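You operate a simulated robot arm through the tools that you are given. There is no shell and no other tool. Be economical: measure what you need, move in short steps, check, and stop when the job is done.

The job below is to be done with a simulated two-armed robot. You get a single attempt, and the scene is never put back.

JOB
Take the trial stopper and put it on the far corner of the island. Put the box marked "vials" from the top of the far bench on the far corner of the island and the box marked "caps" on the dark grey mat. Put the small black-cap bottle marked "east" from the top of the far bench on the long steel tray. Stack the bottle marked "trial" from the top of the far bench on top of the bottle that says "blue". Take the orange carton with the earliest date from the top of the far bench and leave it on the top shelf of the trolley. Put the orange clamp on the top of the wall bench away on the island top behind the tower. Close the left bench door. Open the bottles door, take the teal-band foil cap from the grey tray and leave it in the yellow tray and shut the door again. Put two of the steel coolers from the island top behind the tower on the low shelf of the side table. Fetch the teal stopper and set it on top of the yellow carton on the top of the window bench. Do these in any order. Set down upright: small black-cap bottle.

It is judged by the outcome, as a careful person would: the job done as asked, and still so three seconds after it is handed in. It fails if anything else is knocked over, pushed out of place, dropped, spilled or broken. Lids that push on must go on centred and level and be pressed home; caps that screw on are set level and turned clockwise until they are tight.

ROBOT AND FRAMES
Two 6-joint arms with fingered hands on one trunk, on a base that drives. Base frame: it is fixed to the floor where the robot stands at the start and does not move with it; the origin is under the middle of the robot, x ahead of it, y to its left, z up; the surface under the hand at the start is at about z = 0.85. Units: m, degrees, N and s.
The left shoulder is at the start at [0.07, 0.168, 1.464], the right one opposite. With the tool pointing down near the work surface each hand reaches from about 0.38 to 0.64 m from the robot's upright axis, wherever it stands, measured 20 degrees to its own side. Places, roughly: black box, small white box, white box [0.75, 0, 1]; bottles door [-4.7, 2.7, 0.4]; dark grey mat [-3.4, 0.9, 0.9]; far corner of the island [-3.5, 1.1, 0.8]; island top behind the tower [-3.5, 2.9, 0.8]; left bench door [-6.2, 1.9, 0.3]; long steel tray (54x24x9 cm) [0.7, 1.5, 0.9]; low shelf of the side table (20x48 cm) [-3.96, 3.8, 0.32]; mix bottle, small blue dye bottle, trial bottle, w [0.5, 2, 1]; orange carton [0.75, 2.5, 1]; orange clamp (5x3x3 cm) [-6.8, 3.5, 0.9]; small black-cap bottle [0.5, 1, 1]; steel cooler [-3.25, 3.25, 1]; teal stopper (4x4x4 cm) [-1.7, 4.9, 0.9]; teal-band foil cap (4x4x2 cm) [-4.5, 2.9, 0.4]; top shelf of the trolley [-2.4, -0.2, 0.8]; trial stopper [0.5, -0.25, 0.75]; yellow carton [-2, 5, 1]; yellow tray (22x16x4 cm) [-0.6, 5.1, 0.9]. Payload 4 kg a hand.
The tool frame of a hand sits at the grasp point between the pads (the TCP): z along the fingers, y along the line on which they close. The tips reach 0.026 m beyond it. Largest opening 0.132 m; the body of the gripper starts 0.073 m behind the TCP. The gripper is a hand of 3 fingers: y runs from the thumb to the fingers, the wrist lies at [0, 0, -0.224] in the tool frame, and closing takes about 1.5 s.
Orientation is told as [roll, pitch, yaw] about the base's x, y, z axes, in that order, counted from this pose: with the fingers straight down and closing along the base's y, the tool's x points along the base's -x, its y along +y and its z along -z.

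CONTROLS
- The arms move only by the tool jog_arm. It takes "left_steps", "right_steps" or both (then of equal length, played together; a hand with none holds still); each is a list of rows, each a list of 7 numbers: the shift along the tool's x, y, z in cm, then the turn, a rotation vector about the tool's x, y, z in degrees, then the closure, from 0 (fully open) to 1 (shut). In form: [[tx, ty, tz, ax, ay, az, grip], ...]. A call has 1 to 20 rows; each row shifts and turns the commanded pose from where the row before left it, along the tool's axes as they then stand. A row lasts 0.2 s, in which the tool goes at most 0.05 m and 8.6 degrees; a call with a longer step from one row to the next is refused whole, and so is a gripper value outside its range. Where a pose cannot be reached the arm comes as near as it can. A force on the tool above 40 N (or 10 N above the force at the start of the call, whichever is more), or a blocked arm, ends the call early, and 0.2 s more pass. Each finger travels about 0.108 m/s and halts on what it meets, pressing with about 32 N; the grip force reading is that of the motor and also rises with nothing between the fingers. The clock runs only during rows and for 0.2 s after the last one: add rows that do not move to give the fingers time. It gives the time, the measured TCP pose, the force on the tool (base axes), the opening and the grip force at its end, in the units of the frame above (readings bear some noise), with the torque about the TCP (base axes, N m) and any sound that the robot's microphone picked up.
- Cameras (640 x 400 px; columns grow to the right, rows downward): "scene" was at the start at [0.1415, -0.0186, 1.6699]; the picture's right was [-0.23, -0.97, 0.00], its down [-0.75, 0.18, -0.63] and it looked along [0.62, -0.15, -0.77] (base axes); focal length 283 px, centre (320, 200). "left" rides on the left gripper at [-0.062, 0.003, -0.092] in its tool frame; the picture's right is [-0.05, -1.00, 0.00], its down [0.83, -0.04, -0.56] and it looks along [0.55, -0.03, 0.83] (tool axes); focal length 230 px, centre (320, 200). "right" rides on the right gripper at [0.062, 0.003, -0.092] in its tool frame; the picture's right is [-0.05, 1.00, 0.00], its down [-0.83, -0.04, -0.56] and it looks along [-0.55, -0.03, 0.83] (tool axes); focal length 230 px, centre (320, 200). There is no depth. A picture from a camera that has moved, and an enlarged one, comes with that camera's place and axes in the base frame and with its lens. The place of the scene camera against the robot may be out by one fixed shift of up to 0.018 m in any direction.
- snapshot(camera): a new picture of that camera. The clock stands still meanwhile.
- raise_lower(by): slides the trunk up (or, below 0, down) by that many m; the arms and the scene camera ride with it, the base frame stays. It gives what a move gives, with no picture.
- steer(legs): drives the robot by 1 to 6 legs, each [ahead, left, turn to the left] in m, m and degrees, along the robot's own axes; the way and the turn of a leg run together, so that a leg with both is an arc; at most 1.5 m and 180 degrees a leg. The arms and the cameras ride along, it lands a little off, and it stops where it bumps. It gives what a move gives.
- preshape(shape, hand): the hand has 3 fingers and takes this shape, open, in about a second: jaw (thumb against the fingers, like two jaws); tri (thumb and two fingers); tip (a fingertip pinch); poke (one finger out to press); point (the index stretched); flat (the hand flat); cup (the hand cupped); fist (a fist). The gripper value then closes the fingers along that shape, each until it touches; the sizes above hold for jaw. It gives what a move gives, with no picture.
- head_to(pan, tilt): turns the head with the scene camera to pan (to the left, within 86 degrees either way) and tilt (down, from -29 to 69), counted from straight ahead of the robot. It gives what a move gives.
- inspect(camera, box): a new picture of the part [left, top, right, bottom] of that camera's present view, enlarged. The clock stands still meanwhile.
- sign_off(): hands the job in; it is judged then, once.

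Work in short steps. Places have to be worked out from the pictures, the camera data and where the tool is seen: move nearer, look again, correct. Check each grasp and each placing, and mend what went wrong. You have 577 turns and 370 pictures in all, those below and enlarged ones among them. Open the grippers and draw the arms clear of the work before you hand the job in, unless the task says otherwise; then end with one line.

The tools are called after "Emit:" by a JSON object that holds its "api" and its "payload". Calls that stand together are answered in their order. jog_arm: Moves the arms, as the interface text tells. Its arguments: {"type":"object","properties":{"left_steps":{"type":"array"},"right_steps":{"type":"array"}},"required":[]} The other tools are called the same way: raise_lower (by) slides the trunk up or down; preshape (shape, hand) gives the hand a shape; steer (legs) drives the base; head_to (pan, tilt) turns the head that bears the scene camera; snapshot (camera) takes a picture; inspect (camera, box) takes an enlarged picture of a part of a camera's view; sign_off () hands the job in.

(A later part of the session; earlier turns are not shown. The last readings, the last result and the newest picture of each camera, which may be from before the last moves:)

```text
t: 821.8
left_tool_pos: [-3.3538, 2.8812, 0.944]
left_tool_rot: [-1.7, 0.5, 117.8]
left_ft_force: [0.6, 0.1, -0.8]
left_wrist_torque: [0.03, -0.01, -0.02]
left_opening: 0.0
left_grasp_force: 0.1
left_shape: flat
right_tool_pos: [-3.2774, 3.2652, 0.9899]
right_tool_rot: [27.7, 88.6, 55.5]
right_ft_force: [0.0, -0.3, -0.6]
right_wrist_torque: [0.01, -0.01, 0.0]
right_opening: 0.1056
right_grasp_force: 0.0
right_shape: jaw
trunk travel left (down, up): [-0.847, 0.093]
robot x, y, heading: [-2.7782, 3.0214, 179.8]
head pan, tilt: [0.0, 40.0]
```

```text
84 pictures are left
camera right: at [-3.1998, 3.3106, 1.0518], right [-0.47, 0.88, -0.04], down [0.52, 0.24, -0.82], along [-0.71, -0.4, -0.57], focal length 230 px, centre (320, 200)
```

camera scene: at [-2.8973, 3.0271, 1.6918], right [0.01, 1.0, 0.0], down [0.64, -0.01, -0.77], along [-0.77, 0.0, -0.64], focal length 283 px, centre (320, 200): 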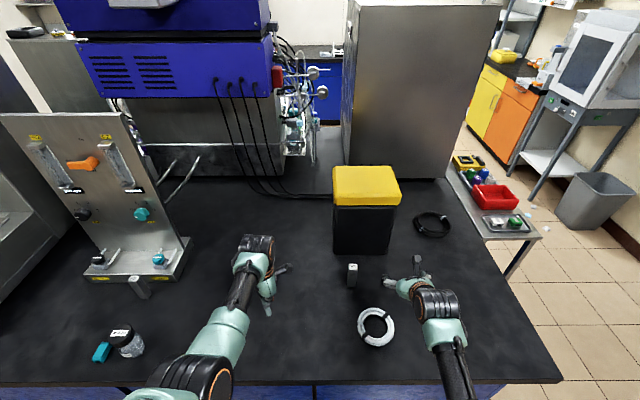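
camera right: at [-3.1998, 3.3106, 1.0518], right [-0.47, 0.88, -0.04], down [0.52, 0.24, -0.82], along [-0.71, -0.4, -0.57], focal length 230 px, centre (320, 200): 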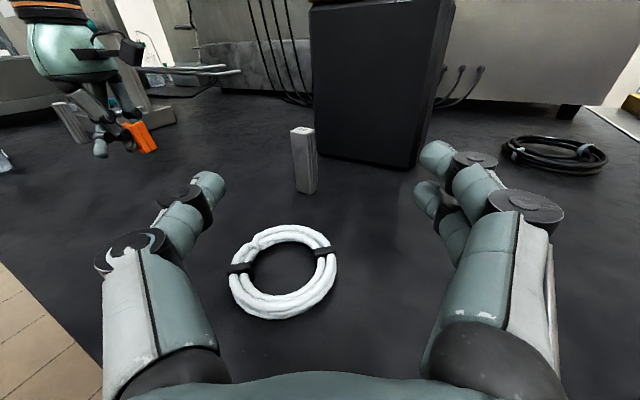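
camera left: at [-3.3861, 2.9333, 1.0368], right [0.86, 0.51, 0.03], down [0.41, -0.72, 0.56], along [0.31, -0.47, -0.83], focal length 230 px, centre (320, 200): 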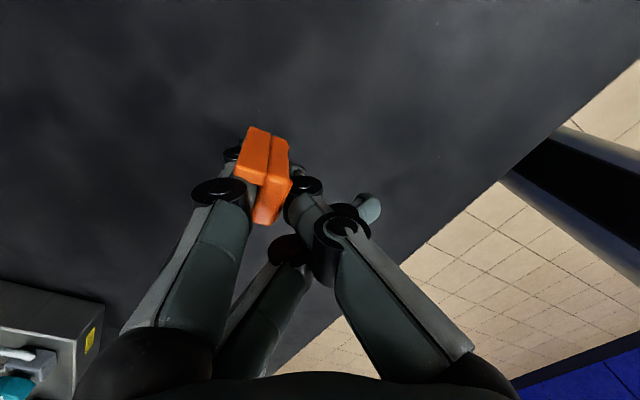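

The right camera sees the clamp at ≈[-3.377, 2.887, 0.935]. Move the right hand to a stand-off point in line with it.

Emit:
{"api": "jog_arm", "payload": {"right_steps": [[-0.6, -3.6, 1.6, 0, 0, 0, 0.2], [-0.6, -3.6, 1.6, 0, 0, 0, 0.2], [-0.6, -3.6, 1.6, 0, 0, 0, 0.2], [-0.6, -3.6, 1.6, 0, 0, 0, 0.2], [-0.6, -3.6, 1.6, 0, 0, 0, 0.2], [-0.6, -3.6, 1.6, 0, 0, 0, 0.2], [-0.6, -3.6, 1.6, 0, 0, 0, 0.2], [-0.6, -3.6, 1.6, 0, 0, 0, 0.2]]}}

Emit:
{"api": "snapshot", "payload": {"camera": "right"}}

```text
t: 823.4
left_tool_pos: [-3.3535, 2.8799, 0.9446]
left_tool_rot: [-1.6, 0.5, 117.7]
left_ft_force: [0.1, 0.1, 0.3]
left_wrist_torque: [0.01, -0.02, 0.0]
left_opening: 0.0
left_grasp_force: 0.0
left_shape: flat
right_tool_pos: [-3.2402, 3.074, 0.8982]
right_tool_rot: [52.5, 78.0, 83.4]
right_ft_force: [0.8, 0.4, 0.0]
right_wrist_torque: [0.0, 0.0, 0.01]
right_opening: 0.1051
right_grasp_force: 0.1
right_shape: jaw
right hand out of reach, approached as far as the arm can: row 7
trunk travel left (down, up): [-0.847, 0.093]
robot x, y, heading: [-2.7776, 3.0202, 179.7]
head pan, tilt: [0.0, 40.0]
stopped in row 7 (right hand): the arm was blocked; the commanded pose is now the measured one
```

```text
83 pictures are left
camera right: at [-3.1642, 3.1116, 0.9692], right [-0.51, 0.85, 0.11], down [0.52, 0.41, -0.75], along [-0.68, -0.33, -0.65], focal length 230 px, centre (320, 200)
```

right: 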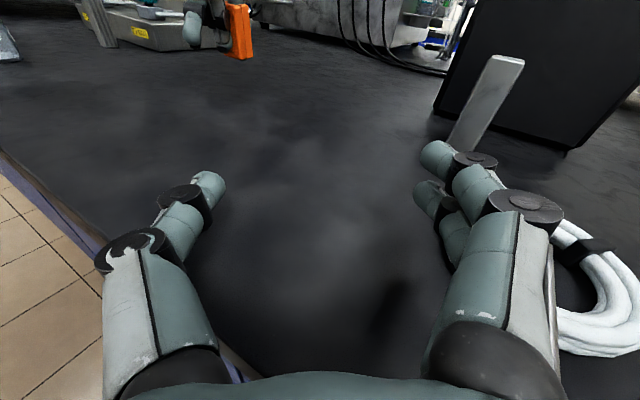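

The right arm can't reach that far across. Bring the left hand towards the right instead, and re-level the right hand.

Emit:
{"api": "jog_arm", "payload": {"left_steps": [[-2.5, -1.6, 0, 0, 0, 0, 0], [-2.5, -1.6, 0, 0, 0, 0, 0], [-2.5, -1.6, 0, 0, 0, 0, 0], [-2.5, -1.5, 0, 0, 0, 0, 0], [-2.3, -1.5, 0, 0, 0, 0, 0], [0, 0, 0, 0, 0, 0, 0]], "right_steps": [[1, 0.5, 0, 0, 3, 3, 0.2], [1, 0.5, 0, 0, 3, 3, 0.2], [1, 0, 0, 0, 0, 0, 0.2], [1, 0, 0, 0, 0, 0, 0.2], [0, 0, 0, 0, 0, 0, 0.2], [0, 0, 0, 0, 0, 0, 0.2]]}}

Emit:
{"api": "snapshot", "payload": {"camera": "right"}}

Emit:
{"api": "snapshot", "payload": {"camera": "scene"}}

```text
t: 825.0
left_tool_pos: [-3.3664, 2.9522, 0.9279]
left_tool_rot: [0.4, 3.6, 121.2]
left_ft_force: [-0.2, -0.8, 0.2]
left_wrist_torque: [0.01, -0.01, 0.01]
left_opening: 0.0
left_grasp_force: 0.0
left_shape: flat
left hand out of reach, approached as far as the arm can: row 5
right_tool_pos: [-3.246, 3.0766, 0.9404]
right_tool_rot: [70.6, 86.5, 101.8]
right_ft_force: [-0.4, -0.2, -0.1]
right_wrist_torque: [0.0, -0.02, 0.02]
right_opening: 0.1056
right_grasp_force: 0.0
right_shape: jaw
trunk travel left (down, up): [-0.847, 0.093]
robot x, y, heading: [-2.7807, 3.0224, 180.0]
head pan, tilt: [0.0, 40.0]
stopped in row 6 (left hand): the arm was blocked; the commanded pose is now the measured one
```

```text
82 pictures are left
camera right: at [-3.1668, 3.1248, 1.0018], right [-0.52, 0.86, 0.01], down [0.49, 0.3, -0.82], along [-0.7, -0.42, -0.57], focal length 230 px, centre (320, 200)
```

right: 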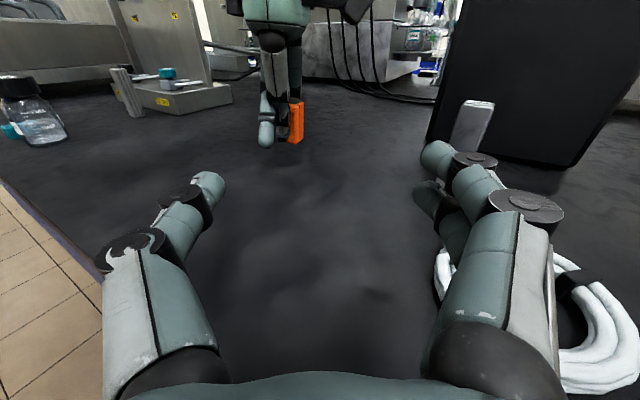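

```text
81 pictures are left
camera scene: at [-2.8971, 3.0231, 1.6219], right [0.01, 1.0, 0.0], down [0.64, 0.0, -0.77], along [-0.77, 0.0, -0.64], focal length 283 px, centre (320, 200)
```

scene: 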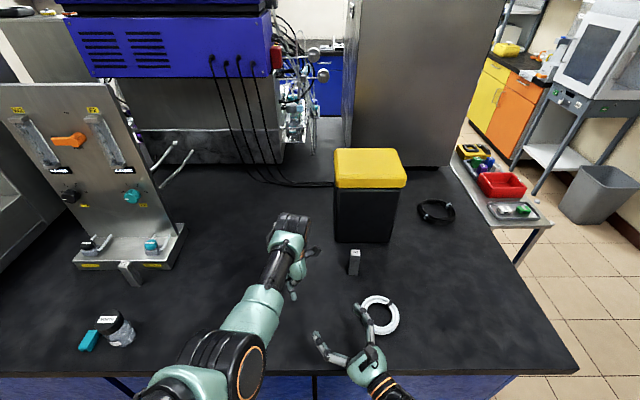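

The clamp is now straight ahead of the right hand, but the left thumb is beside it. Reshape the left hand to a half-open pinch so the thumb is in line behind.

Emit:
{"api": "preshape", "payload": {"shape": "tip", "hand": "left"}}

Emit:
{"api": "jog_arm", "payload": {"left_steps": [[0, 0, 0, 0, 0, 0, 0.2], [0, 0, 0, 0, 0, 0, 0.4], [0, 0, 0, 0, 0, 0, 0.45], [0, 0, 0, 0, 0, 0, 0.45]]}}

Emit:
{"api": "snapshot", "payload": {"camera": "right"}}

Emit:
{"api": "snapshot", "payload": {"camera": "left"}}

```text
t: 825.9
left_tool_pos: [-3.3653, 2.9527, 0.9269]
left_tool_rot: [0.2, 3.5, 121.1]
left_ft_force: [0.5, -0.2, 0.3]
left_wrist_torque: [0.02, 0.01, -0.01]
left_opening: 0.1322
left_grasp_force: 0.0
left_shape: tip
right_tool_pos: [-3.245, 3.077, 0.9401]
right_tool_rot: [70.3, 86.6, 101.4]
right_ft_force: [-0.1, 0.0, 0.0]
right_wrist_torque: [0.02, 0.01, 0.01]
right_opening: 0.1055
right_grasp_force: 0.0
right_shape: jaw
trunk travel left (down, up): [-0.847, 0.093]
robot x, y, heading: [-2.7788, 3.0261, 179.6]
head pan, tilt: [0.0, 40.0]
```

```text
t: 826.9
left_tool_pos: [-3.3656, 2.9518, 0.9268]
left_tool_rot: [0.2, 3.7, 121.1]
left_ft_force: [-0.3, 0.2, 0.1]
left_wrist_torque: [0.0, 0.04, 0.02]
left_opening: 0.0722
left_grasp_force: 0.2
left_shape: tip
right_tool_pos: [-3.2452, 3.0765, 0.9398]
right_tool_rot: [70.3, 86.6, 101.3]
right_ft_force: [0.1, -0.4, 0.2]
right_wrist_torque: [0.01, 0.0, 0.03]
right_opening: 0.1055
right_grasp_force: 0.1
right_shape: jaw
trunk travel left (down, up): [-0.847, 0.093]
robot x, y, heading: [-2.7806, 3.0216, 179.5]
head pan, tilt: [0.0, 40.0]
```

```text
80 pictures are left
camera right: at [-3.167, 3.125, 1.0016], right [-0.52, 0.86, 0.0], down [0.49, 0.3, -0.82], along [-0.7, -0.42, -0.57], focal length 230 px, centre (320, 200)
```

right: 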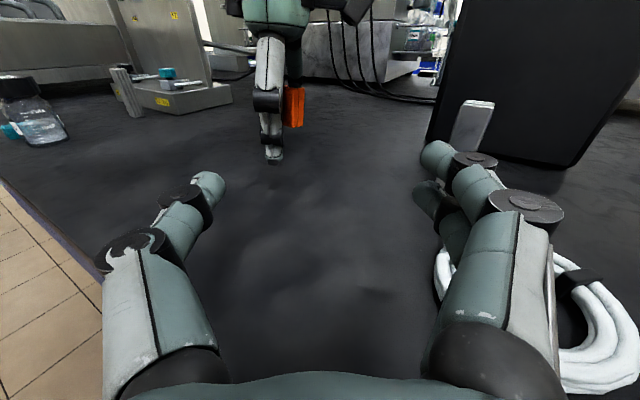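

```text
79 pictures are left
camera left: at [-3.4038, 3.0076, 1.0157], right [0.83, 0.56, -0.01], down [0.45, -0.66, 0.61], along [0.34, -0.51, -0.79], focal length 230 px, centre (320, 200)
```

left: 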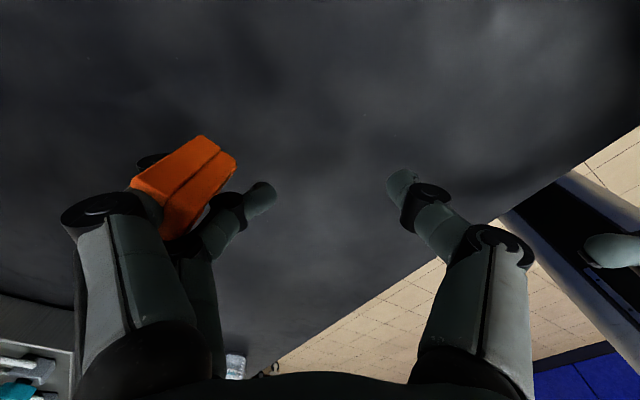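

Close the left thumb in more so it fits inside the right hand's hollow, and look.

Emit:
{"api": "jog_arm", "payload": {"left_steps": [[0, 0, 0, 0, 0, 0, 0.6], [0, 0, 0, 0, 0, 0, 0.8], [0, 0, 0, 0, 0, 0, 0.95], [0, 0, 0, 0, 0, 0, 0.95]]}}

Emit:
{"api": "snapshot", "payload": {"camera": "left"}}

```text
t: 827.9
left_tool_pos: [-3.3655, 2.9516, 0.9273]
left_tool_rot: [0.2, 3.6, 121.1]
left_ft_force: [0.0, 0.1, -0.3]
left_wrist_torque: [0.0, 0.0, 0.0]
left_opening: 0.0073
left_grasp_force: 0.1
left_shape: tip
right_tool_pos: [-3.2451, 3.0768, 0.94]
right_tool_rot: [70.3, 86.6, 101.4]
right_ft_force: [-0.1, 0.0, 0.5]
right_wrist_torque: [-0.01, 0.0, -0.01]
right_opening: 0.1053
right_grasp_force: 0.1
right_shape: jaw
trunk travel left (down, up): [-0.847, 0.093]
robot x, y, heading: [-2.7819, 3.0257, 179.4]
head pan, tilt: [0.0, 40.0]
```

```text
78 pictures are left
camera left: at [-3.4038, 3.0076, 1.0158], right [0.83, 0.56, -0.01], down [0.45, -0.66, 0.61], along [0.34, -0.51, -0.79], focal length 230 px, centre (320, 200)
```

left: 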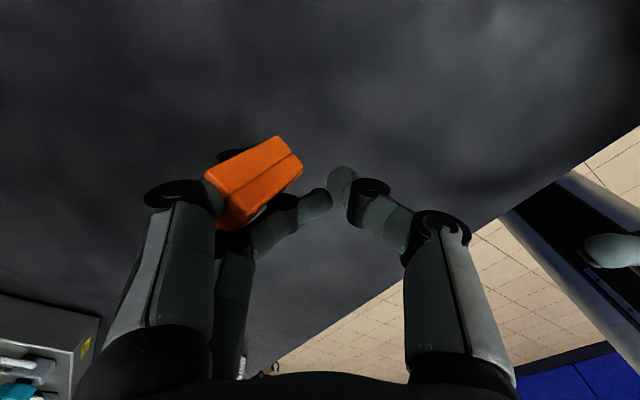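

The clamp is loosening as the hand works. Lower close to the table and try "fist", which may shed it.

Emit:
{"api": "jog_arm", "payload": {"left_steps": [[0, 0, 1, 0, 0, 0, 0.95], [0, 0, 1, 0, 0, 0, 0.95], [0, 0, 0.5, 0, 0, 0, 0.95]]}}

Emit:
{"api": "preshape", "payload": {"shape": "fist", "hand": "left"}}

Emit:
{"api": "snapshot", "payload": {"camera": "left"}}

Emit:
{"api": "snapshot", "payload": {"camera": "right"}}

```text
t: 828.7
left_tool_pos: [-3.3642, 2.9547, 0.9038]
left_tool_rot: [0.1, 3.5, 120.9]
left_ft_force: [0.6, 0.3, 0.7]
left_wrist_torque: [0.02, 0.03, 0.0]
left_opening: 0.0065
left_grasp_force: 0.1
left_shape: tip
right_tool_pos: [-3.2451, 3.077, 0.9409]
right_tool_rot: [70.3, 86.6, 101.3]
right_ft_force: [0.4, 1.1, -0.4]
right_wrist_torque: [0.02, 0.04, 0.0]
right_opening: 0.1055
right_grasp_force: 0.0
right_shape: jaw
trunk travel left (down, up): [-0.847, 0.093]
robot x, y, heading: [-2.7826, 3.0228, 179.8]
head pan, tilt: [0.0, 40.0]
```

```text
t: 829.6
left_tool_pos: [-3.3646, 2.9531, 0.9028]
left_tool_rot: [0.2, 3.5, 121.0]
left_ft_force: [0.2, 0.3, -0.1]
left_wrist_torque: [0.02, 0.01, 0.01]
left_opening: 0.0001
left_grasp_force: 0.1
left_shape: fist
right_tool_pos: [-3.2453, 3.0769, 0.9399]
right_tool_rot: [70.4, 86.6, 101.3]
right_ft_force: [-0.2, -0.9, 0.2]
right_wrist_torque: [0.02, 0.05, -0.01]
right_opening: 0.1051
right_grasp_force: 0.1
right_shape: jaw
trunk travel left (down, up): [-0.847, 0.093]
robot x, y, heading: [-2.7807, 3.0239, 179.7]
head pan, tilt: [0.0, 40.0]
```

```text
77 pictures are left
camera left: at [-3.4025, 3.0088, 0.9918], right [0.83, 0.56, 0.0], down [0.45, -0.66, 0.6], along [0.33, -0.5, -0.8], focal length 230 px, centre (320, 200)
```

left: 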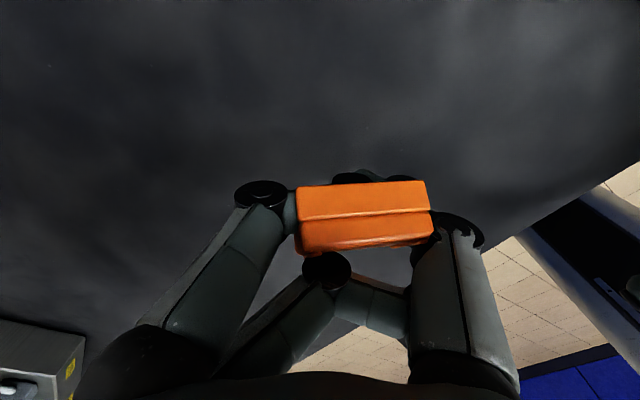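

```text
76 pictures are left
camera right: at [-3.167, 3.125, 1.0017], right [-0.52, 0.86, 0.0], down [0.49, 0.3, -0.82], along [-0.7, -0.42, -0.57], focal length 230 px, centre (320, 200)
```

right: 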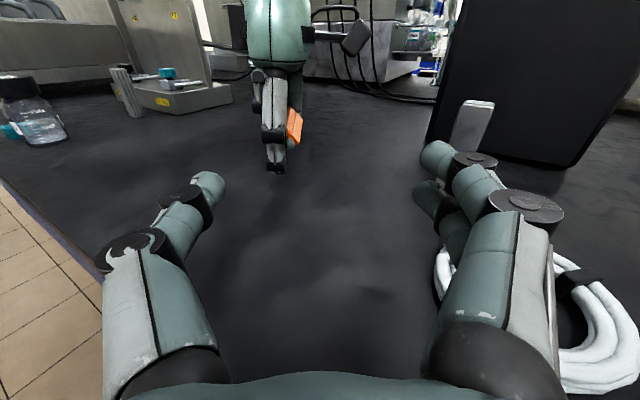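

In "fist" the clamp's back faces outward on the camera side. Rotate the left hand 60° so that side faces the right hand, and roll the right hand 90° for a vertical pinch.

Emit:
{"api": "jog_arm", "payload": {"left_steps": [[0, 0, -1, 0, 0, 8.5, 0], [0, 0, -1, 0, 0, 8.5, 0], [0, 0, 0, 0, 0, 8.5, 0], [0, 0, 0, 0, 0, 8.5, 0], [0, 0, 0, 0, 0, 8.5, 0], [0, 0, 0, 0, 0, 8.5, 0], [0, 0, 0, 0, 0, 8.5, 0], [0, 0, 0, 0, 0, 0, 0], [0, 0, 0, 0, 0, 0, 0], [0, 0, 0, 0, 0, 0, 0], [0, 0, 0, 0, 0, 0, 0]], "right_steps": [[0, 1, -1, 0, 0, -8.2, 0.3], [0, 1, -1, 0, 0, -8.2, 0.3], [0, 0, -1, 0, 0, -8.2, 0.3], [0, 0, -1, 0, 0, -8.2, 0.3], [0, 0, 0, 0, 0, -8.2, 0.3], [0, 0, 0, 0, 0, -8.2, 0.3], [0, 0, 0, 0, 0, -8.2, 0.3], [0, 0, 0, 0, 0, -8.2, 0.3], [0, 0, 0, 0, 0, -8.2, 0.3], [0, 0, 0, 0, 0, -8.2, 0.3], [0, 0, 0, 0, 0, -8, 0.3]]}}

Emit:
{"api": "snapshot", "payload": {"camera": "right"}}

Emit:
{"api": "snapshot", "payload": {"camera": "scene"}}

```text
t: 832.0
left_tool_pos: [-3.3642, 2.9536, 0.9221]
left_tool_rot: [-3.0, 1.9, 61.4]
left_ft_force: [-0.3, 0.1, 0.3]
left_wrist_torque: [0.0, 0.01, 0.02]
left_opening: 0.0002
left_grasp_force: 0.0
left_shape: fist
right_tool_pos: [-3.2215, 3.1138, 0.9425]
right_tool_rot: [88.7, -3.5, 121.1]
right_ft_force: [0.1, -0.5, 0.2]
right_wrist_torque: [0.0, 0.0, 0.0]
right_opening: 0.0927
right_grasp_force: 0.0
right_shape: jaw
trunk travel left (down, up): [-0.847, 0.093]
robot x, y, heading: [-2.7779, 3.0202, 179.6]
head pan, tilt: [0.0, 40.0]
```

```text
75 pictures are left
camera right: at [-3.1104, 3.1106, 0.9429], right [-0.01, -0.02, 1.0], down [0.05, 1.0, 0.02], along [-1.0, 0.05, -0.01], focal length 230 px, centre (320, 200)
```

right: 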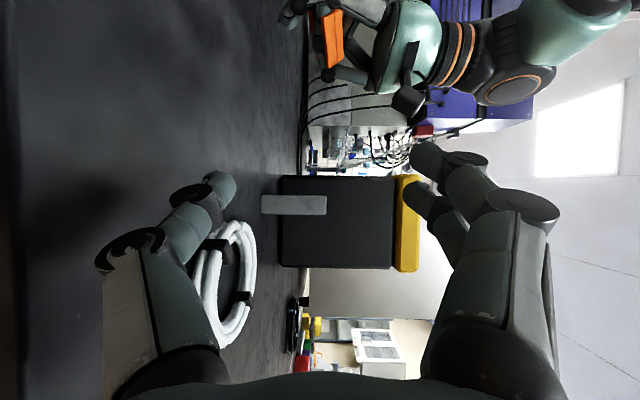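

```text
74 pictures are left
camera scene: at [-2.8974, 3.0234, 1.6218], right [0.01, 1.0, 0.0], down [0.64, 0.0, -0.77], along [-0.77, 0.0, -0.64], focal length 283 px, centre (320, 200)
```

scene: 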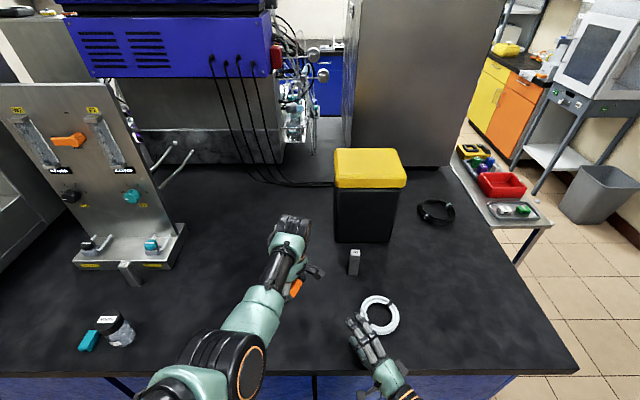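

The clamp is exposed: centre ≈[-3.35, 2.961, 0.95], spine along y, ~2 cm tall. Align the right hand (vertical pinch, 5 cm opening) and approach.

Emit:
{"api": "jog_arm", "payload": {"right_steps": [[2.2, 0.25, 0, 0, 0, 0, 0.5], [2.2, 0.25, 0, 0, 0, 0, 0.6], [2.2, 0.25, 1, 0, 0, 0, 0.6], [0, 0, 2, 0, 0, 0, 0.6], [0, 0, 2, 0, 0, 0, 0.6], [0, 0, 2, 0, 0, 0, 0.6], [0, 0, 2, 0, 0, 0, 0.6], [0, 0, 0, 0, 0, 0, 0.6]]}}

Emit:
{"api": "snapshot", "payload": {"camera": "right"}}

```text
t: 833.4
left_tool_pos: [-3.3672, 2.9526, 0.9209]
left_tool_rot: [-3.0, 2.0, 61.5]
left_ft_force: [-0.1, 0.3, 0.0]
left_wrist_torque: [-0.04, -0.01, 0.0]
left_opening: 0.0004
left_grasp_force: 0.0
left_shape: fist
right_tool_pos: [-3.2247, 3.0688, 0.9133]
right_tool_rot: [84.0, -9.0, 124.4]
right_ft_force: [-0.9, -0.1, 0.8]
right_wrist_torque: [0.06, 0.01, 0.02]
right_opening: 0.0523
right_grasp_force: 0.0
right_shape: jaw
trunk travel left (down, up): [-0.847, 0.093]
robot x, y, heading: [-2.7765, 3.0253, 179.7]
head pan, tilt: [0.0, 40.0]
stopped in row 6 (right hand): the arm was blocked; the commanded pose is now the measured one
```

```text
73 pictures are left
camera right: at [-3.1128, 3.0701, 0.9135], right [-0.03, -0.14, 0.99], down [0.0, 0.99, 0.14], along [-1.0, 0.0, -0.03], focal length 230 px, centre (320, 200)
```

right: 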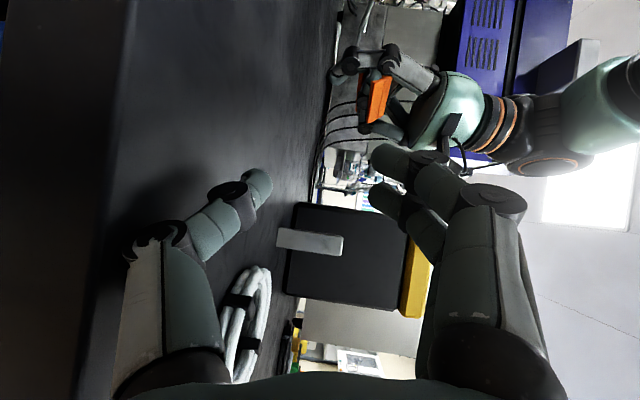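

The arms block each other. Try loosening it by cycling other left-hand shapes over the table.

Emit:
{"api": "jog_arm", "payload": {"left_steps": [[0, 0, -1.5, 0, 0, 0, 0], [0, 0, -1, 0, 0, 0, 0]]}}

Emit:
{"api": "preshape", "payload": {"shape": "poke", "hand": "left"}}

Emit:
{"api": "snapshot", "payload": {"camera": "left"}}

Emit:
{"api": "preshape", "payload": {"shape": "cup", "hand": "left"}}

Emit:
{"api": "snapshot", "payload": {"camera": "left"}}

```text
t: 834.0
left_tool_pos: [-3.3692, 2.9469, 0.9474]
left_tool_rot: [-3.1, 2.5, 61.9]
left_ft_force: [0.2, -0.8, 0.2]
left_wrist_torque: [0.0, 0.02, 0.01]
left_opening: 0.0002
left_grasp_force: 0.1
left_shape: fist
right_tool_pos: [-3.2236, 3.0681, 0.9121]
right_tool_rot: [84.0, -9.1, 124.4]
right_ft_force: [0.1, -0.3, 3.0]
right_wrist_torque: [0.06, -0.01, -0.01]
right_opening: 0.0525
right_grasp_force: 0.1
right_shape: jaw
trunk travel left (down, up): [-0.847, 0.093]
robot x, y, heading: [-2.7797, 3.025, 179.5]
head pan, tilt: [0.0, 40.0]
```

```text
t: 834.9
left_tool_pos: [-3.3685, 2.9472, 0.9463]
left_tool_rot: [-3.2, 2.4, 61.9]
left_ft_force: [-0.4, 0.0, 0.3]
left_wrist_torque: [0.01, -0.01, 0.05]
left_opening: 0.0001
left_grasp_force: 0.0
left_shape: poke
right_tool_pos: [-3.2219, 3.0679, 0.9126]
right_tool_rot: [84.2, -9.0, 124.5]
right_ft_force: [-0.8, 0.7, 2.3]
right_wrist_torque: [0.11, -0.06, 0.05]
right_opening: 0.0525
right_grasp_force: 0.0
right_shape: jaw
trunk travel left (down, up): [-0.847, 0.093]
robot x, y, heading: [-2.779, 3.0272, 179.6]
head pan, tilt: [0.0, 40.0]
```

```text
72 pictures are left
camera left: at [-3.3456, 3.0077, 1.0361], right [0.91, -0.42, 0.05], down [-0.37, -0.72, 0.59], along [-0.21, -0.56, -0.8], focal length 230 px, centre (320, 200)
```

left: 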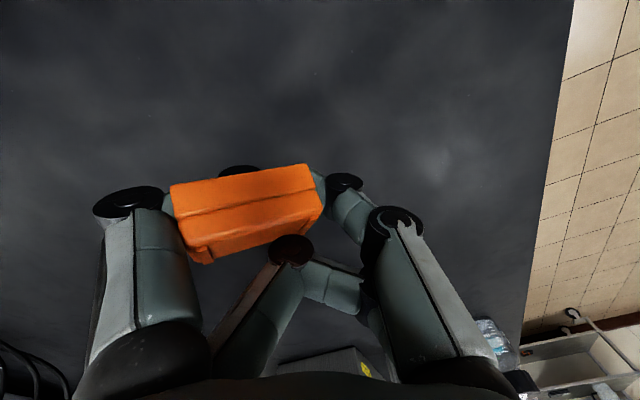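

```text
t: 835.8
left_tool_pos: [-3.3677, 2.9478, 0.9466]
left_tool_rot: [-3.2, 2.4, 61.9]
left_ft_force: [-0.8, -0.6, -0.9]
left_wrist_torque: [0.0, 0.02, 0.0]
left_opening: 0.01
left_grasp_force: 0.0
left_shape: cup
right_tool_pos: [-3.2226, 3.0684, 0.9119]
right_tool_rot: [84.1, -9.0, 124.4]
right_ft_force: [-0.5, 0.1, 3.1]
right_wrist_torque: [0.14, -0.06, 0.05]
right_opening: 0.0523
right_grasp_force: 0.0
right_shape: jaw
trunk travel left (down, up): [-0.847, 0.093]
robot x, y, heading: [-2.7834, 3.0246, 179.7]
head pan, tilt: [0.0, 40.0]
```

```text
71 pictures are left
camera left: at [-3.3453, 3.0076, 1.0357], right [0.91, -0.42, 0.05], down [-0.37, -0.72, 0.59], along [-0.21, -0.56, -0.8], focal length 230 px, centre (320, 200)
```

left: 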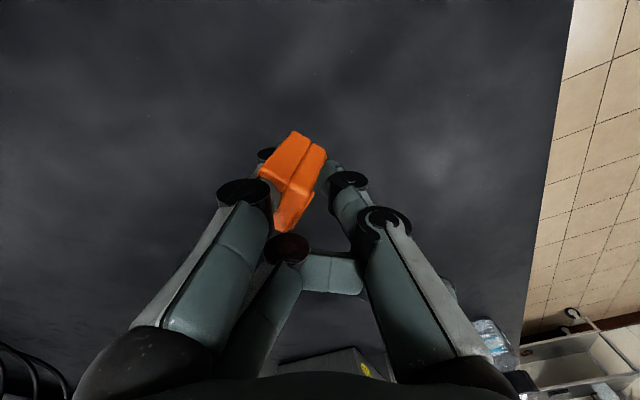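

The clamp grips the index firmly; the right hand must pull it. New approach: point the left hand sideways to the right so the wrists stay apart. First retract the right hand and turn the left hand's yaw back.

Emit:
{"api": "jog_arm", "payload": {"left_steps": [[0, 0, 0, 0, 0, -8.5, 0], [0, 0, 0, 0, 0, -8.5, 0], [0, 0, 0, 0, 0, -8.5, 0], [0, 0, 0, 0, 0, -8.5, 0], [0, 0, 0, 0, 0, -8.5, 0], [0, 0, 0, 0, 0, -8.5, 0], [0, 0, 0, 0, 0, -8.5, 0], [0, 0, 0, 0, 0, -8.5, 0], [0, 0, 0, 0, 0, -8.5, 0], [0, 0, 0, 0, 0, -8.5, 0], [0, 0, 0, 0, 0, -8.5, 0], [0, 0, 0, 0, 0, -8.5, 0], [0, 0, 0, 0, 0, -8.5, 0], [0, 0, 0, 0, 0, -7.5, 0]], "right_steps": [[-3, 1, 0, 0, 0, 0, 0.3], [-3, 1, -1, 0, 0, 0, 0.3], [-3, 1, -1, 0, 0, 0, 0.3], [-3, 1, 0, 0, 0, 0, 0.3], [-3, 0, 0, 0, 0, 0, 0.3], [0, 0, 0, 0, 0, 0, 0.3], [0, 0, 0, 0, 0, 0, 0.3], [0, 0, 0, 0, 0, 0, 0.3], [0, 0, 0, 0, 0, 0, 0.3], [0, 0, 0, 0, 0, 0, 0.3], [0, 0, 0, 0, 0, 0, 0.3], [0, 0, 0, 0, 0, 0, 0.3], [0, 0, 0, 0, 0, 0, 0.3], [0, 0, 0, 0, 0, 0, 0.3]]}}

Emit:
{"api": "jog_arm", "payload": {"left_steps": [[2, 3, 0, 0, 0, 0, 0], [2, 3, 0, 0, 0, 0, 0], [2, 3, 0, 0, 0, 0, 0], [2, 2, 0, 0, 0, 0, 0], [0, 0, 0, 8.2, 0, 0, 0], [0, 0, 0, 8.2, 0, 0, 0], [0, 0, 0, 8.2, 0, 0, 0], [0, 0, 0, 8.2, 0, 0, 0], [0, 0, 0, 8.2, 0, 0, 0], [0, 0, 0, 8.2, 0, 0, 0], [0, 0, 0, 8.2, 0, 0, 0], [0, 0, 0, 8.2, 0, 0, 0]]}}

Emit:
{"api": "snapshot", "payload": {"camera": "scene"}}

```text
t: 838.8
left_tool_pos: [-3.3678, 2.9464, 0.9467]
left_tool_rot: [3.7, 1.7, -179.7]
left_ft_force: [-0.6, 0.0, 0.3]
left_wrist_torque: [0.02, 0.0, 0.01]
left_opening: 0.0401
left_grasp_force: 0.1
left_shape: cup
right_tool_pos: [-3.2891, 3.1932, 0.9767]
right_tool_rot: [84.1, -9.0, 124.3]
right_ft_force: [-0.5, -0.2, -0.2]
right_wrist_torque: [-0.01, 0.01, 0.03]
right_opening: 0.092
right_grasp_force: 0.1
right_shape: jaw
trunk travel left (down, up): [-0.847, 0.093]
robot x, y, heading: [-2.7796, 3.027, 179.6]
head pan, tilt: [0.0, 40.0]
```

```text
t: 841.4
left_tool_pos: [-3.2879, 2.8454, 0.9558]
left_tool_rot: [-62.6, 1.7, 179.7]
left_ft_force: [0.1, -0.9, 0.0]
left_wrist_torque: [0.0, -0.03, 0.01]
left_opening: 0.0408
left_grasp_force: 0.0
left_shape: cup
right_tool_pos: [-3.2895, 3.1945, 0.9774]
right_tool_rot: [84.2, -9.0, 124.4]
right_ft_force: [0.4, 0.8, -0.2]
right_wrist_torque: [-0.01, -0.01, -0.01]
right_opening: 0.0922
right_grasp_force: 0.1
right_shape: jaw
trunk travel left (down, up): [-0.847, 0.093]
robot x, y, heading: [-2.7776, 3.0235, 179.7]
head pan, tilt: [0.0, 40.0]
```

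```text
70 pictures are left
camera scene: at [-2.8977, 3.0229, 1.6218], right [0.01, 1.0, 0.0], down [0.64, 0.0, -0.77], along [-0.77, 0.0, -0.64], focal length 283 px, centre (320, 200)
```

scene: 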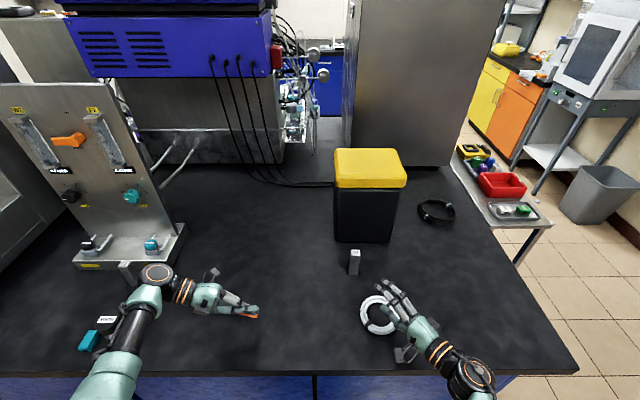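

The left hand now points to the right with the clamp exposed at its tip. Zoom in.

Emit:
{"api": "inspect", "payload": {"camera": "scene", "box": [190, 250, 330, 350]}}

Emit:
{"api": "snapshot", "payload": {"camera": "right"}}

Emit:
{"api": "snapshot", "payload": {"camera": "left"}}

```text
4.00 times, centred on (260, 300) of scene
camera zoom: at [-2.8977, 3.0229, 1.6218], right [0.01, 1.0, 0.0], down [0.64, 0.0, -0.77], along [-0.77, 0.0, -0.64], focal length 1133 px, centre (560, -200)
```

zoom: 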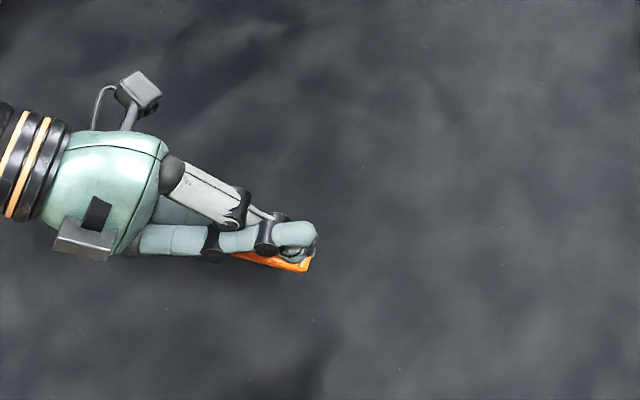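

```text
68 pictures are left
camera right: at [-3.1795, 3.195, 0.979], right [-0.03, -0.14, 0.99], down [0.0, 0.99, 0.14], along [-1.0, 0.0, -0.03], focal length 230 px, centre (320, 200)
```

right: 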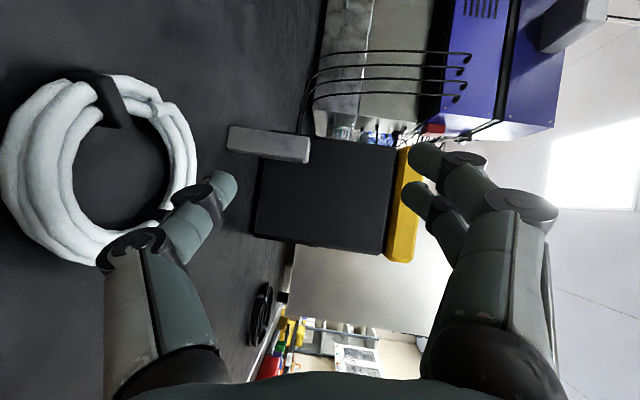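

```text
67 pictures are left
camera left: at [-3.3518, 2.7607, 0.9941], right [-0.08, 0.46, 0.88], down [0.82, -0.48, 0.32], along [0.57, 0.75, -0.34], focal length 230 px, centre (320, 200)
```

left: 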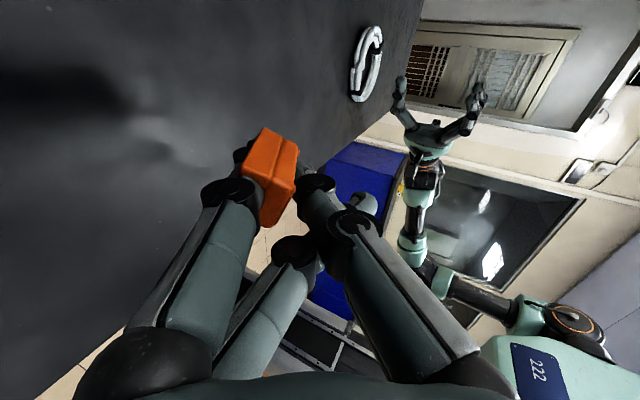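

Good geometry. Drive 10 cm closer to gain reach, pull the left hand back/right, and turn the right hand to point left with a horizontal pinch.

Emit:
{"api": "steer", "payload": {"legs": [[0.1, 0, 0]]}}

Emit:
{"api": "jog_arm", "payload": {"left_steps": [[1.5, 0, 0, 0, 0, 0, 0], [1.5, 0, 0, 0, 0, 0, 0], [1.5, 0, 0, 0, 0, 0, 0], [1.5, 0, 0, 0, 0, 0, 0], [1.5, 0, 0, 0, 0, 0, 0], [1.5, 0, 0, 0, 0, 0, 0], [0, -0.7, 1.5, 0, 0, 0, 0], [0, -0.7, 1.5, 0, 0, 0, 0], [0, -0.7, 1.5, 0, 0, 0, 0], [0, -0.7, 1.5, 0, 0, 0, 0], [0, -0.7, 1.5, 0, 0, 0, 0]], "right_steps": [[0, 0, 0, 0, 8.4, 0, 0.2], [0, 0, 0, 0, 8.4, 0, 0.2], [0, 0, 0, 0, 8.4, 0, 0.2], [0, 0, 0, 0, 8.4, 0, 0.2], [0, 0, 0, 0, 8.4, 0, 0.2], [0, 0, 0, 0, 8.4, 0, 0.2], [0, 0, 0, 0, 8.4, 0, 0.2], [0, 0, 0, 0, 0, 8.4, 0.2], [0, 0, 0, 0, 0, 8.4, 0.2], [0, 0, 0, 0, 0, 8.4, 0.2], [0, 0, 0, 0, 0, 8.4, 0.2]]}}

Emit:
{"api": "snapshot", "payload": {"camera": "scene"}}

```text
t: 842.5
left_tool_pos: [-3.385, 2.8449, 0.9564]
left_tool_rot: [-62.5, 1.6, 179.7]
left_ft_force: [0.4, 0.3, 0.1]
left_wrist_torque: [0.02, 0.02, 0.02]
left_opening: 0.0404
left_grasp_force: 0.0
left_shape: cup
right_tool_pos: [-3.3872, 3.1936, 0.9789]
right_tool_rot: [84.2, -9.0, 124.4]
right_ft_force: [-0.2, -0.5, -0.9]
right_wrist_torque: [0.0, 0.01, 0.01]
right_opening: 0.0921
right_grasp_force: 0.0
right_shape: jaw
trunk travel left (down, up): [-0.847, 0.093]
robot x, y, heading: [-2.8798, 3.0229, 179.6]
head pan, tilt: [0.0, 40.0]
```

```text
t: 844.9
left_tool_pos: [-3.2952, 2.9274, 0.9546]
left_tool_rot: [-62.3, 1.7, 179.6]
left_ft_force: [-0.6, 0.5, -0.3]
left_wrist_torque: [-0.01, -0.01, 0.01]
left_opening: 0.0405
left_grasp_force: 0.0
left_shape: cup
right_tool_pos: [-3.3898, 3.1949, 0.9775]
right_tool_rot: [77.1, 33.4, 175.5]
right_ft_force: [-0.2, -0.2, 0.3]
right_wrist_torque: [-0.03, -0.02, 0.05]
right_opening: 0.1053
right_grasp_force: 0.0
right_shape: jaw
trunk travel left (down, up): [-0.847, 0.093]
robot x, y, heading: [-2.878, 3.0221, 179.7]
head pan, tilt: [0.0, 40.0]
```

```text
66 pictures are left
camera scene: at [-2.9963, 3.0249, 1.6219], right [0.0, 1.0, 0.0], down [0.64, 0.0, -0.77], along [-0.77, 0.0, -0.64], focal length 283 px, centre (320, 200)
```

scene: 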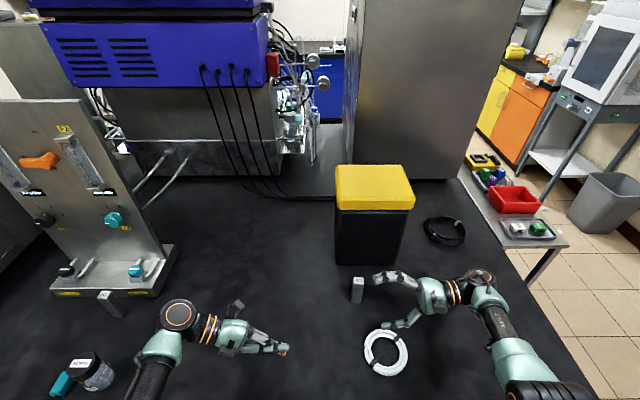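

The right fingers are near the remaining cooler; move the right hand back toward the robot first, then finish the roll.

Emit:
{"api": "jog_arm", "payload": {"right_steps": [[2.5, -1.7, 0, 0, 0, 0, 0.2], [2.5, -1.7, 0, 0, 0, 0, 0.2], [2.5, -1.6, 0, 0, 0, 0, 0.2], [0, 0, 0, 0, 0, 8.2, 0.2], [0, 0, 0, 0, 0, 8.2, 0.2], [0, 0, 0, 0, 0, 8.2, 0.2], [0, 0, 0, 0, 0, 8.2, 0.2], [0, 0, 0, 0, 0, 8.2, 0.2], [0, 0, 0, 0, 0, 8.2, 0.2], [0, 0, 0, 0, 0, 8, 0.2], [0, 0, 0, 0, 0, 0, 0.2]]}}

Emit:
{"api": "snapshot", "payload": {"camera": "right"}}

Emit:
{"api": "snapshot", "payload": {"camera": "scene"}}

```text
t: 847.3
left_tool_pos: [-3.2954, 2.9282, 0.9542]
left_tool_rot: [-62.5, 1.8, 179.6]
left_ft_force: [-0.9, 0.7, -0.1]
left_wrist_torque: [0.03, 0.02, -0.03]
left_opening: 0.0404
left_grasp_force: 0.0
left_shape: cup
right_tool_pos: [-3.2989, 3.198, 0.9775]
right_tool_rot: [-6.5, 79.2, 86.2]
right_ft_force: [-0.1, -0.1, -0.6]
right_wrist_torque: [-0.01, 0.0, -0.04]
right_opening: 0.1054
right_grasp_force: 0.1
right_shape: jaw
trunk travel left (down, up): [-0.847, 0.093]
robot x, y, heading: [-2.8781, 3.023, 179.8]
head pan, tilt: [0.0, 40.0]
```

```text
65 pictures are left
camera right: at [-3.3076, 3.2787, 1.0541], right [-1.0, -0.03, -0.07], down [0.03, 0.7, -0.71], along [0.08, -0.71, -0.7], focal length 230 px, centre (320, 200)
```

right: 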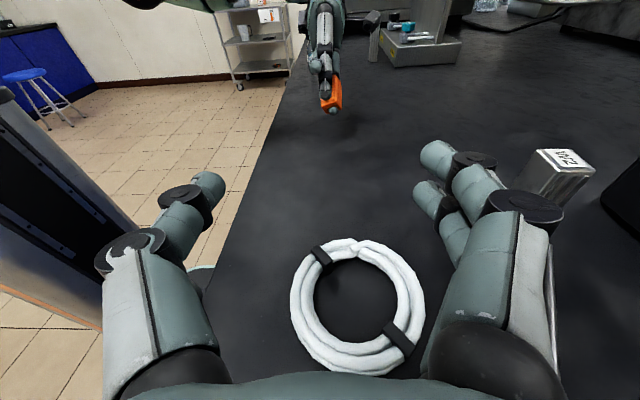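

```text
64 pictures are left
camera scene: at [-2.9966, 3.0239, 1.6218], right [0.0, 1.0, 0.0], down [0.64, 0.0, -0.77], along [-0.77, 0.0, -0.64], focal length 283 px, centre (320, 200)
```

scene: 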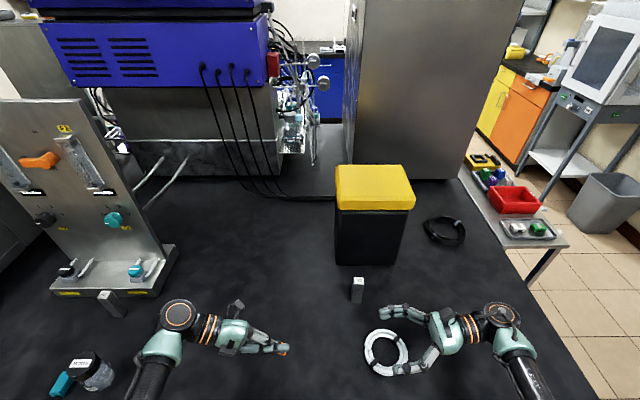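

Clear view of the clamp at ≈[-3.305, 2.916, 0.93]. Level the right hand and approach to about 4 cm.

Emit:
{"api": "jog_arm", "payload": {"right_steps": [[-1.5, 0.3, 2, 0, 4.5, 0, 0.2], [-1.5, 0.3, 3, 0, 4.5, 0, 0.2], [-1.5, 0, 3.5, 0, 0, 0, 0.2], [0, 0, 4, 0, 0, 0, 0.2], [0, 0, 4, 0, 0, 0, 0.2], [0, 0, 4, 0, 0, 0, 0.2], [0, 0, 2, 0, 0, 0, 0.2], [0, 0, 0, 0, 0, 0, 0.2]]}}

Emit:
{"api": "snapshot", "payload": {"camera": "right"}}

```text
t: 849.1
left_tool_pos: [-3.2954, 2.9272, 0.955]
left_tool_rot: [-62.5, 1.8, 179.6]
left_ft_force: [0.1, -0.2, -0.1]
left_wrist_torque: [0.0, 0.0, 0.01]
left_opening: 0.0405
left_grasp_force: 0.0
left_shape: cup
right_tool_pos: [-3.2951, 2.979, 0.9198]
right_tool_rot: [-33.1, 87.9, 59.5]
right_ft_force: [-0.1, 0.2, -0.3]
right_wrist_torque: [0.0, -0.01, 0.04]
right_opening: 0.1054
right_grasp_force: 0.0
right_shape: jaw
trunk travel left (down, up): [-0.847, 0.093]
robot x, y, heading: [-2.8793, 3.0237, 179.9]
head pan, tilt: [0.0, 40.0]
```

```text
63 pictures are left
camera right: at [-3.3029, 3.0707, 0.9833], right [-1.0, -0.04, -0.07], down [0.03, 0.58, -0.81], along [0.08, -0.81, -0.58], focal length 230 px, centre (320, 200)
```

right: 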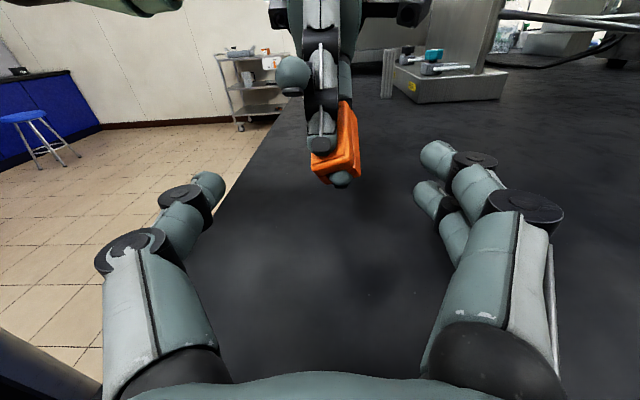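

Nicely aligned. Zoom to see the clamp's orientation before closing.

Emit:
{"api": "inspect", "payload": {"camera": "right", "box": [260, 60, 420, 220]}}

```text
2.50 times, centred on (340, 140) of right
camera zoom: at [-3.3029, 3.0707, 0.9833], right [-1.0, -0.04, -0.07], down [0.03, 0.58, -0.81], along [0.08, -0.81, -0.58], focal length 575 px, centre (270, 350)
```

zoom: 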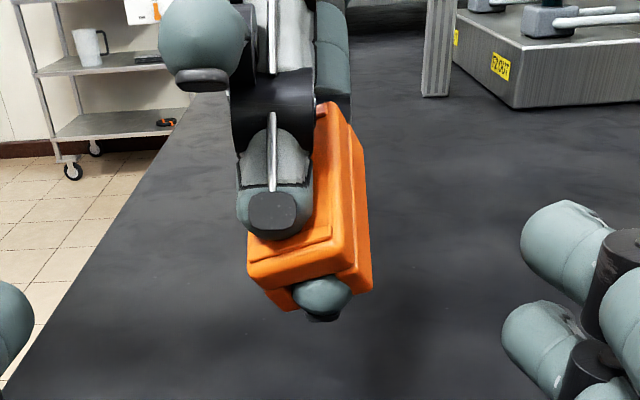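

The pinch will land on the clamp's two side faces. Advance 4.5 cm and close.

Emit:
{"api": "jog_arm", "payload": {"right_steps": [[-0.3, 0.3, 2.3, 0, 0, 0, 0.2], [-0.3, 0.3, 2.2, 0, 0, 0, 0.2], [0, 0, 0, 0, 0, 0, 0.4], [0, 0, 0, 0, 0, 0, 0.6], [0, 0, 0, 0, 0, 0, 0.8], [0, 0, 0, 0, 0, 0, 0.95], [0, 0, 0, 0, 0, 0, 0.95]]}}

Emit:
{"api": "snapshot", "payload": {"camera": "right"}}

```text
t: 850.7
left_tool_pos: [-3.2965, 2.9287, 0.9559]
left_tool_rot: [-62.8, 1.4, 179.6]
left_ft_force: [0.3, 8.2, 4.7]
left_wrist_torque: [0.23, 0.29, -0.1]
left_opening: 0.0404
left_grasp_force: 0.1
left_shape: cup
right_tool_pos: [-3.2984, 2.9349, 0.912]
right_tool_rot: [-34.8, 87.9, 57.8]
right_ft_force: [-1.2, -8.0, -5.7]
right_wrist_torque: [0.17, -0.28, 0.09]
right_opening: 0.0044
right_grasp_force: 31.9
right_shape: jaw
trunk travel left (down, up): [-0.847, 0.093]
robot x, y, heading: [-2.881, 3.0252, 179.6]
head pan, tilt: [0.0, 40.0]
```

```text
61 pictures are left
camera right: at [-3.3068, 3.0253, 0.9752], right [-1.0, -0.04, -0.07], down [0.03, 0.58, -0.81], along [0.08, -0.81, -0.58], focal length 230 px, centre (320, 200)
```

right: 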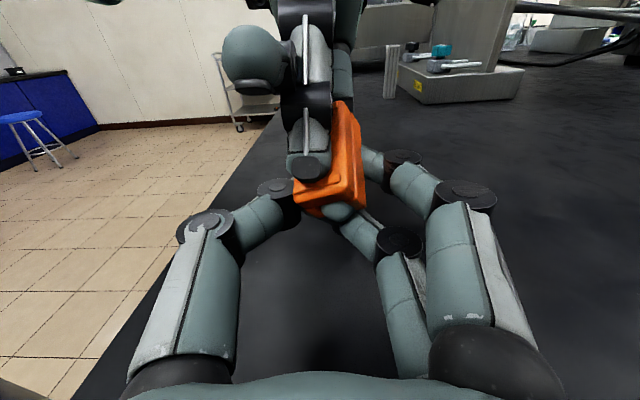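

The right fingers have caged the clamp with their tips behind it — pulling the left hand straight back should slide it off the finger.

Emit:
{"api": "jog_arm", "payload": {"left_steps": [[0, 0, -1, 0, 0, 0, 0], [0, 0, -1, 0, 0, 0, 0], [0, 0, -1, 0, 0, 0, 0], [0, 0, -1, 0, 0, 0, 0], [0, 0, -1, 0, 0, 0, 0], [0, 0, -1, 0, 0, 0, 0]], "right_steps": [[0, 0, 0, 0, 0, 0, 1], [0, 0, 0, 0, 0, 0, 1], [0, 0, 0, 0, 0, 0, 1], [0, 0, 0, 0, 0, 0, 1], [0, 0, 0, 0, 0, 0, 1], [0, 0, 0, 0, 0, 0, 1]]}}

Emit:
{"api": "snapshot", "payload": {"camera": "right"}}

```text
t: 852.1
left_tool_pos: [-3.2966, 2.8733, 0.9826]
left_tool_rot: [-62.4, 1.8, 179.5]
left_ft_force: [0.5, 0.4, -0.8]
left_wrist_torque: [-0.01, -0.03, -0.03]
left_opening: 0.0409
left_grasp_force: 0.0
left_shape: cup
right_tool_pos: [-3.2977, 2.9342, 0.9132]
right_tool_rot: [-32.4, 88.0, 60.1]
right_ft_force: [0.7, 0.4, -0.5]
right_wrist_torque: [-0.01, 0.03, -0.03]
right_opening: 0.0
right_grasp_force: 32.1
right_shape: jaw
trunk travel left (down, up): [-0.847, 0.093]
robot x, y, heading: [-2.8774, 3.0253, 179.9]
head pan, tilt: [0.0, 40.0]
```

```text
60 pictures are left
camera right: at [-3.3073, 3.0255, 0.9762], right [-1.0, -0.04, -0.07], down [0.03, 0.58, -0.81], along [0.08, -0.81, -0.58], focal length 230 px, centre (320, 200)
```

right: 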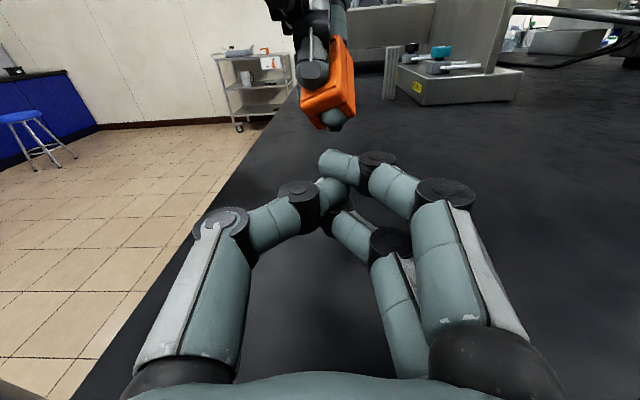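

It slipped out — the pinch was too low. Open, raise the right hand 4 cm, follow up and pinch higher.

Emit:
{"api": "jog_arm", "payload": {"right_steps": [[0, 0, -1, 0, 0, 0, 0.6], [0, 0, -1, 0, 0, 0, 0.3], [0, 0, 0, 0, 0, 0, 0.3], [2, 0.4, 0, 0, 0, 0, 0.3], [2, 0.4, 0, 0, 0, 0, 0.3], [0, 0, 2, 0, 0, 0, 0.3], [0, 0, 2, 0, 0, 0, 0.3], [0, 0, 2, 0, 0, 0, 0.3], [0, 0, 0, 0, 0, 0, 0.3]]}}

Emit:
{"api": "snapshot", "payload": {"camera": "right"}}

```text
t: 854.3
left_tool_pos: [-3.2974, 2.8748, 0.983]
left_tool_rot: [-62.5, 1.7, 179.6]
left_ft_force: [0.8, 0.3, -0.7]
left_wrist_torque: [0.03, -0.04, 0.01]
left_opening: 0.0414
left_grasp_force: 0.0
left_shape: cup
right_tool_pos: [-3.303, 2.9401, 0.9146]
right_tool_rot: [-19.0, 82.7, 72.4]
right_ft_force: [-0.5, -1.0, -0.3]
right_wrist_torque: [-0.01, -0.03, -0.02]
right_opening: 0.0919
right_grasp_force: 0.0
right_shape: jaw
trunk travel left (down, up): [-0.847, 0.093]
robot x, y, heading: [-2.8789, 3.0252, 179.9]
head pan, tilt: [0.0, 40.0]
stopped in row 9 (right hand): the arm was blocked; the commanded pose is now the measured one
```

```text
59 pictures are left
camera right: at [-3.3115, 3.0256, 0.9848], right [-1.0, -0.02, -0.09], down [0.06, 0.65, -0.76], along [0.07, -0.76, -0.65], focal length 230 px, centre (320, 200)
```

right: 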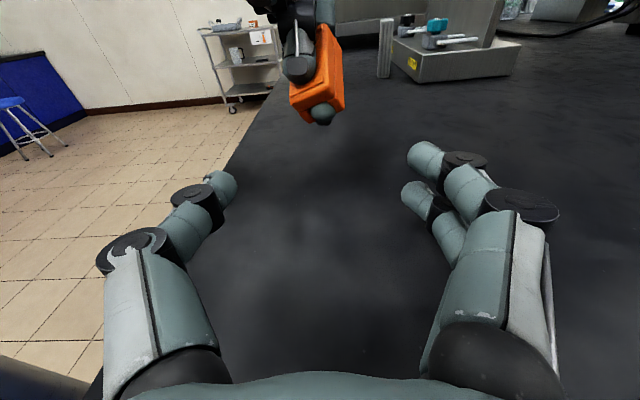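

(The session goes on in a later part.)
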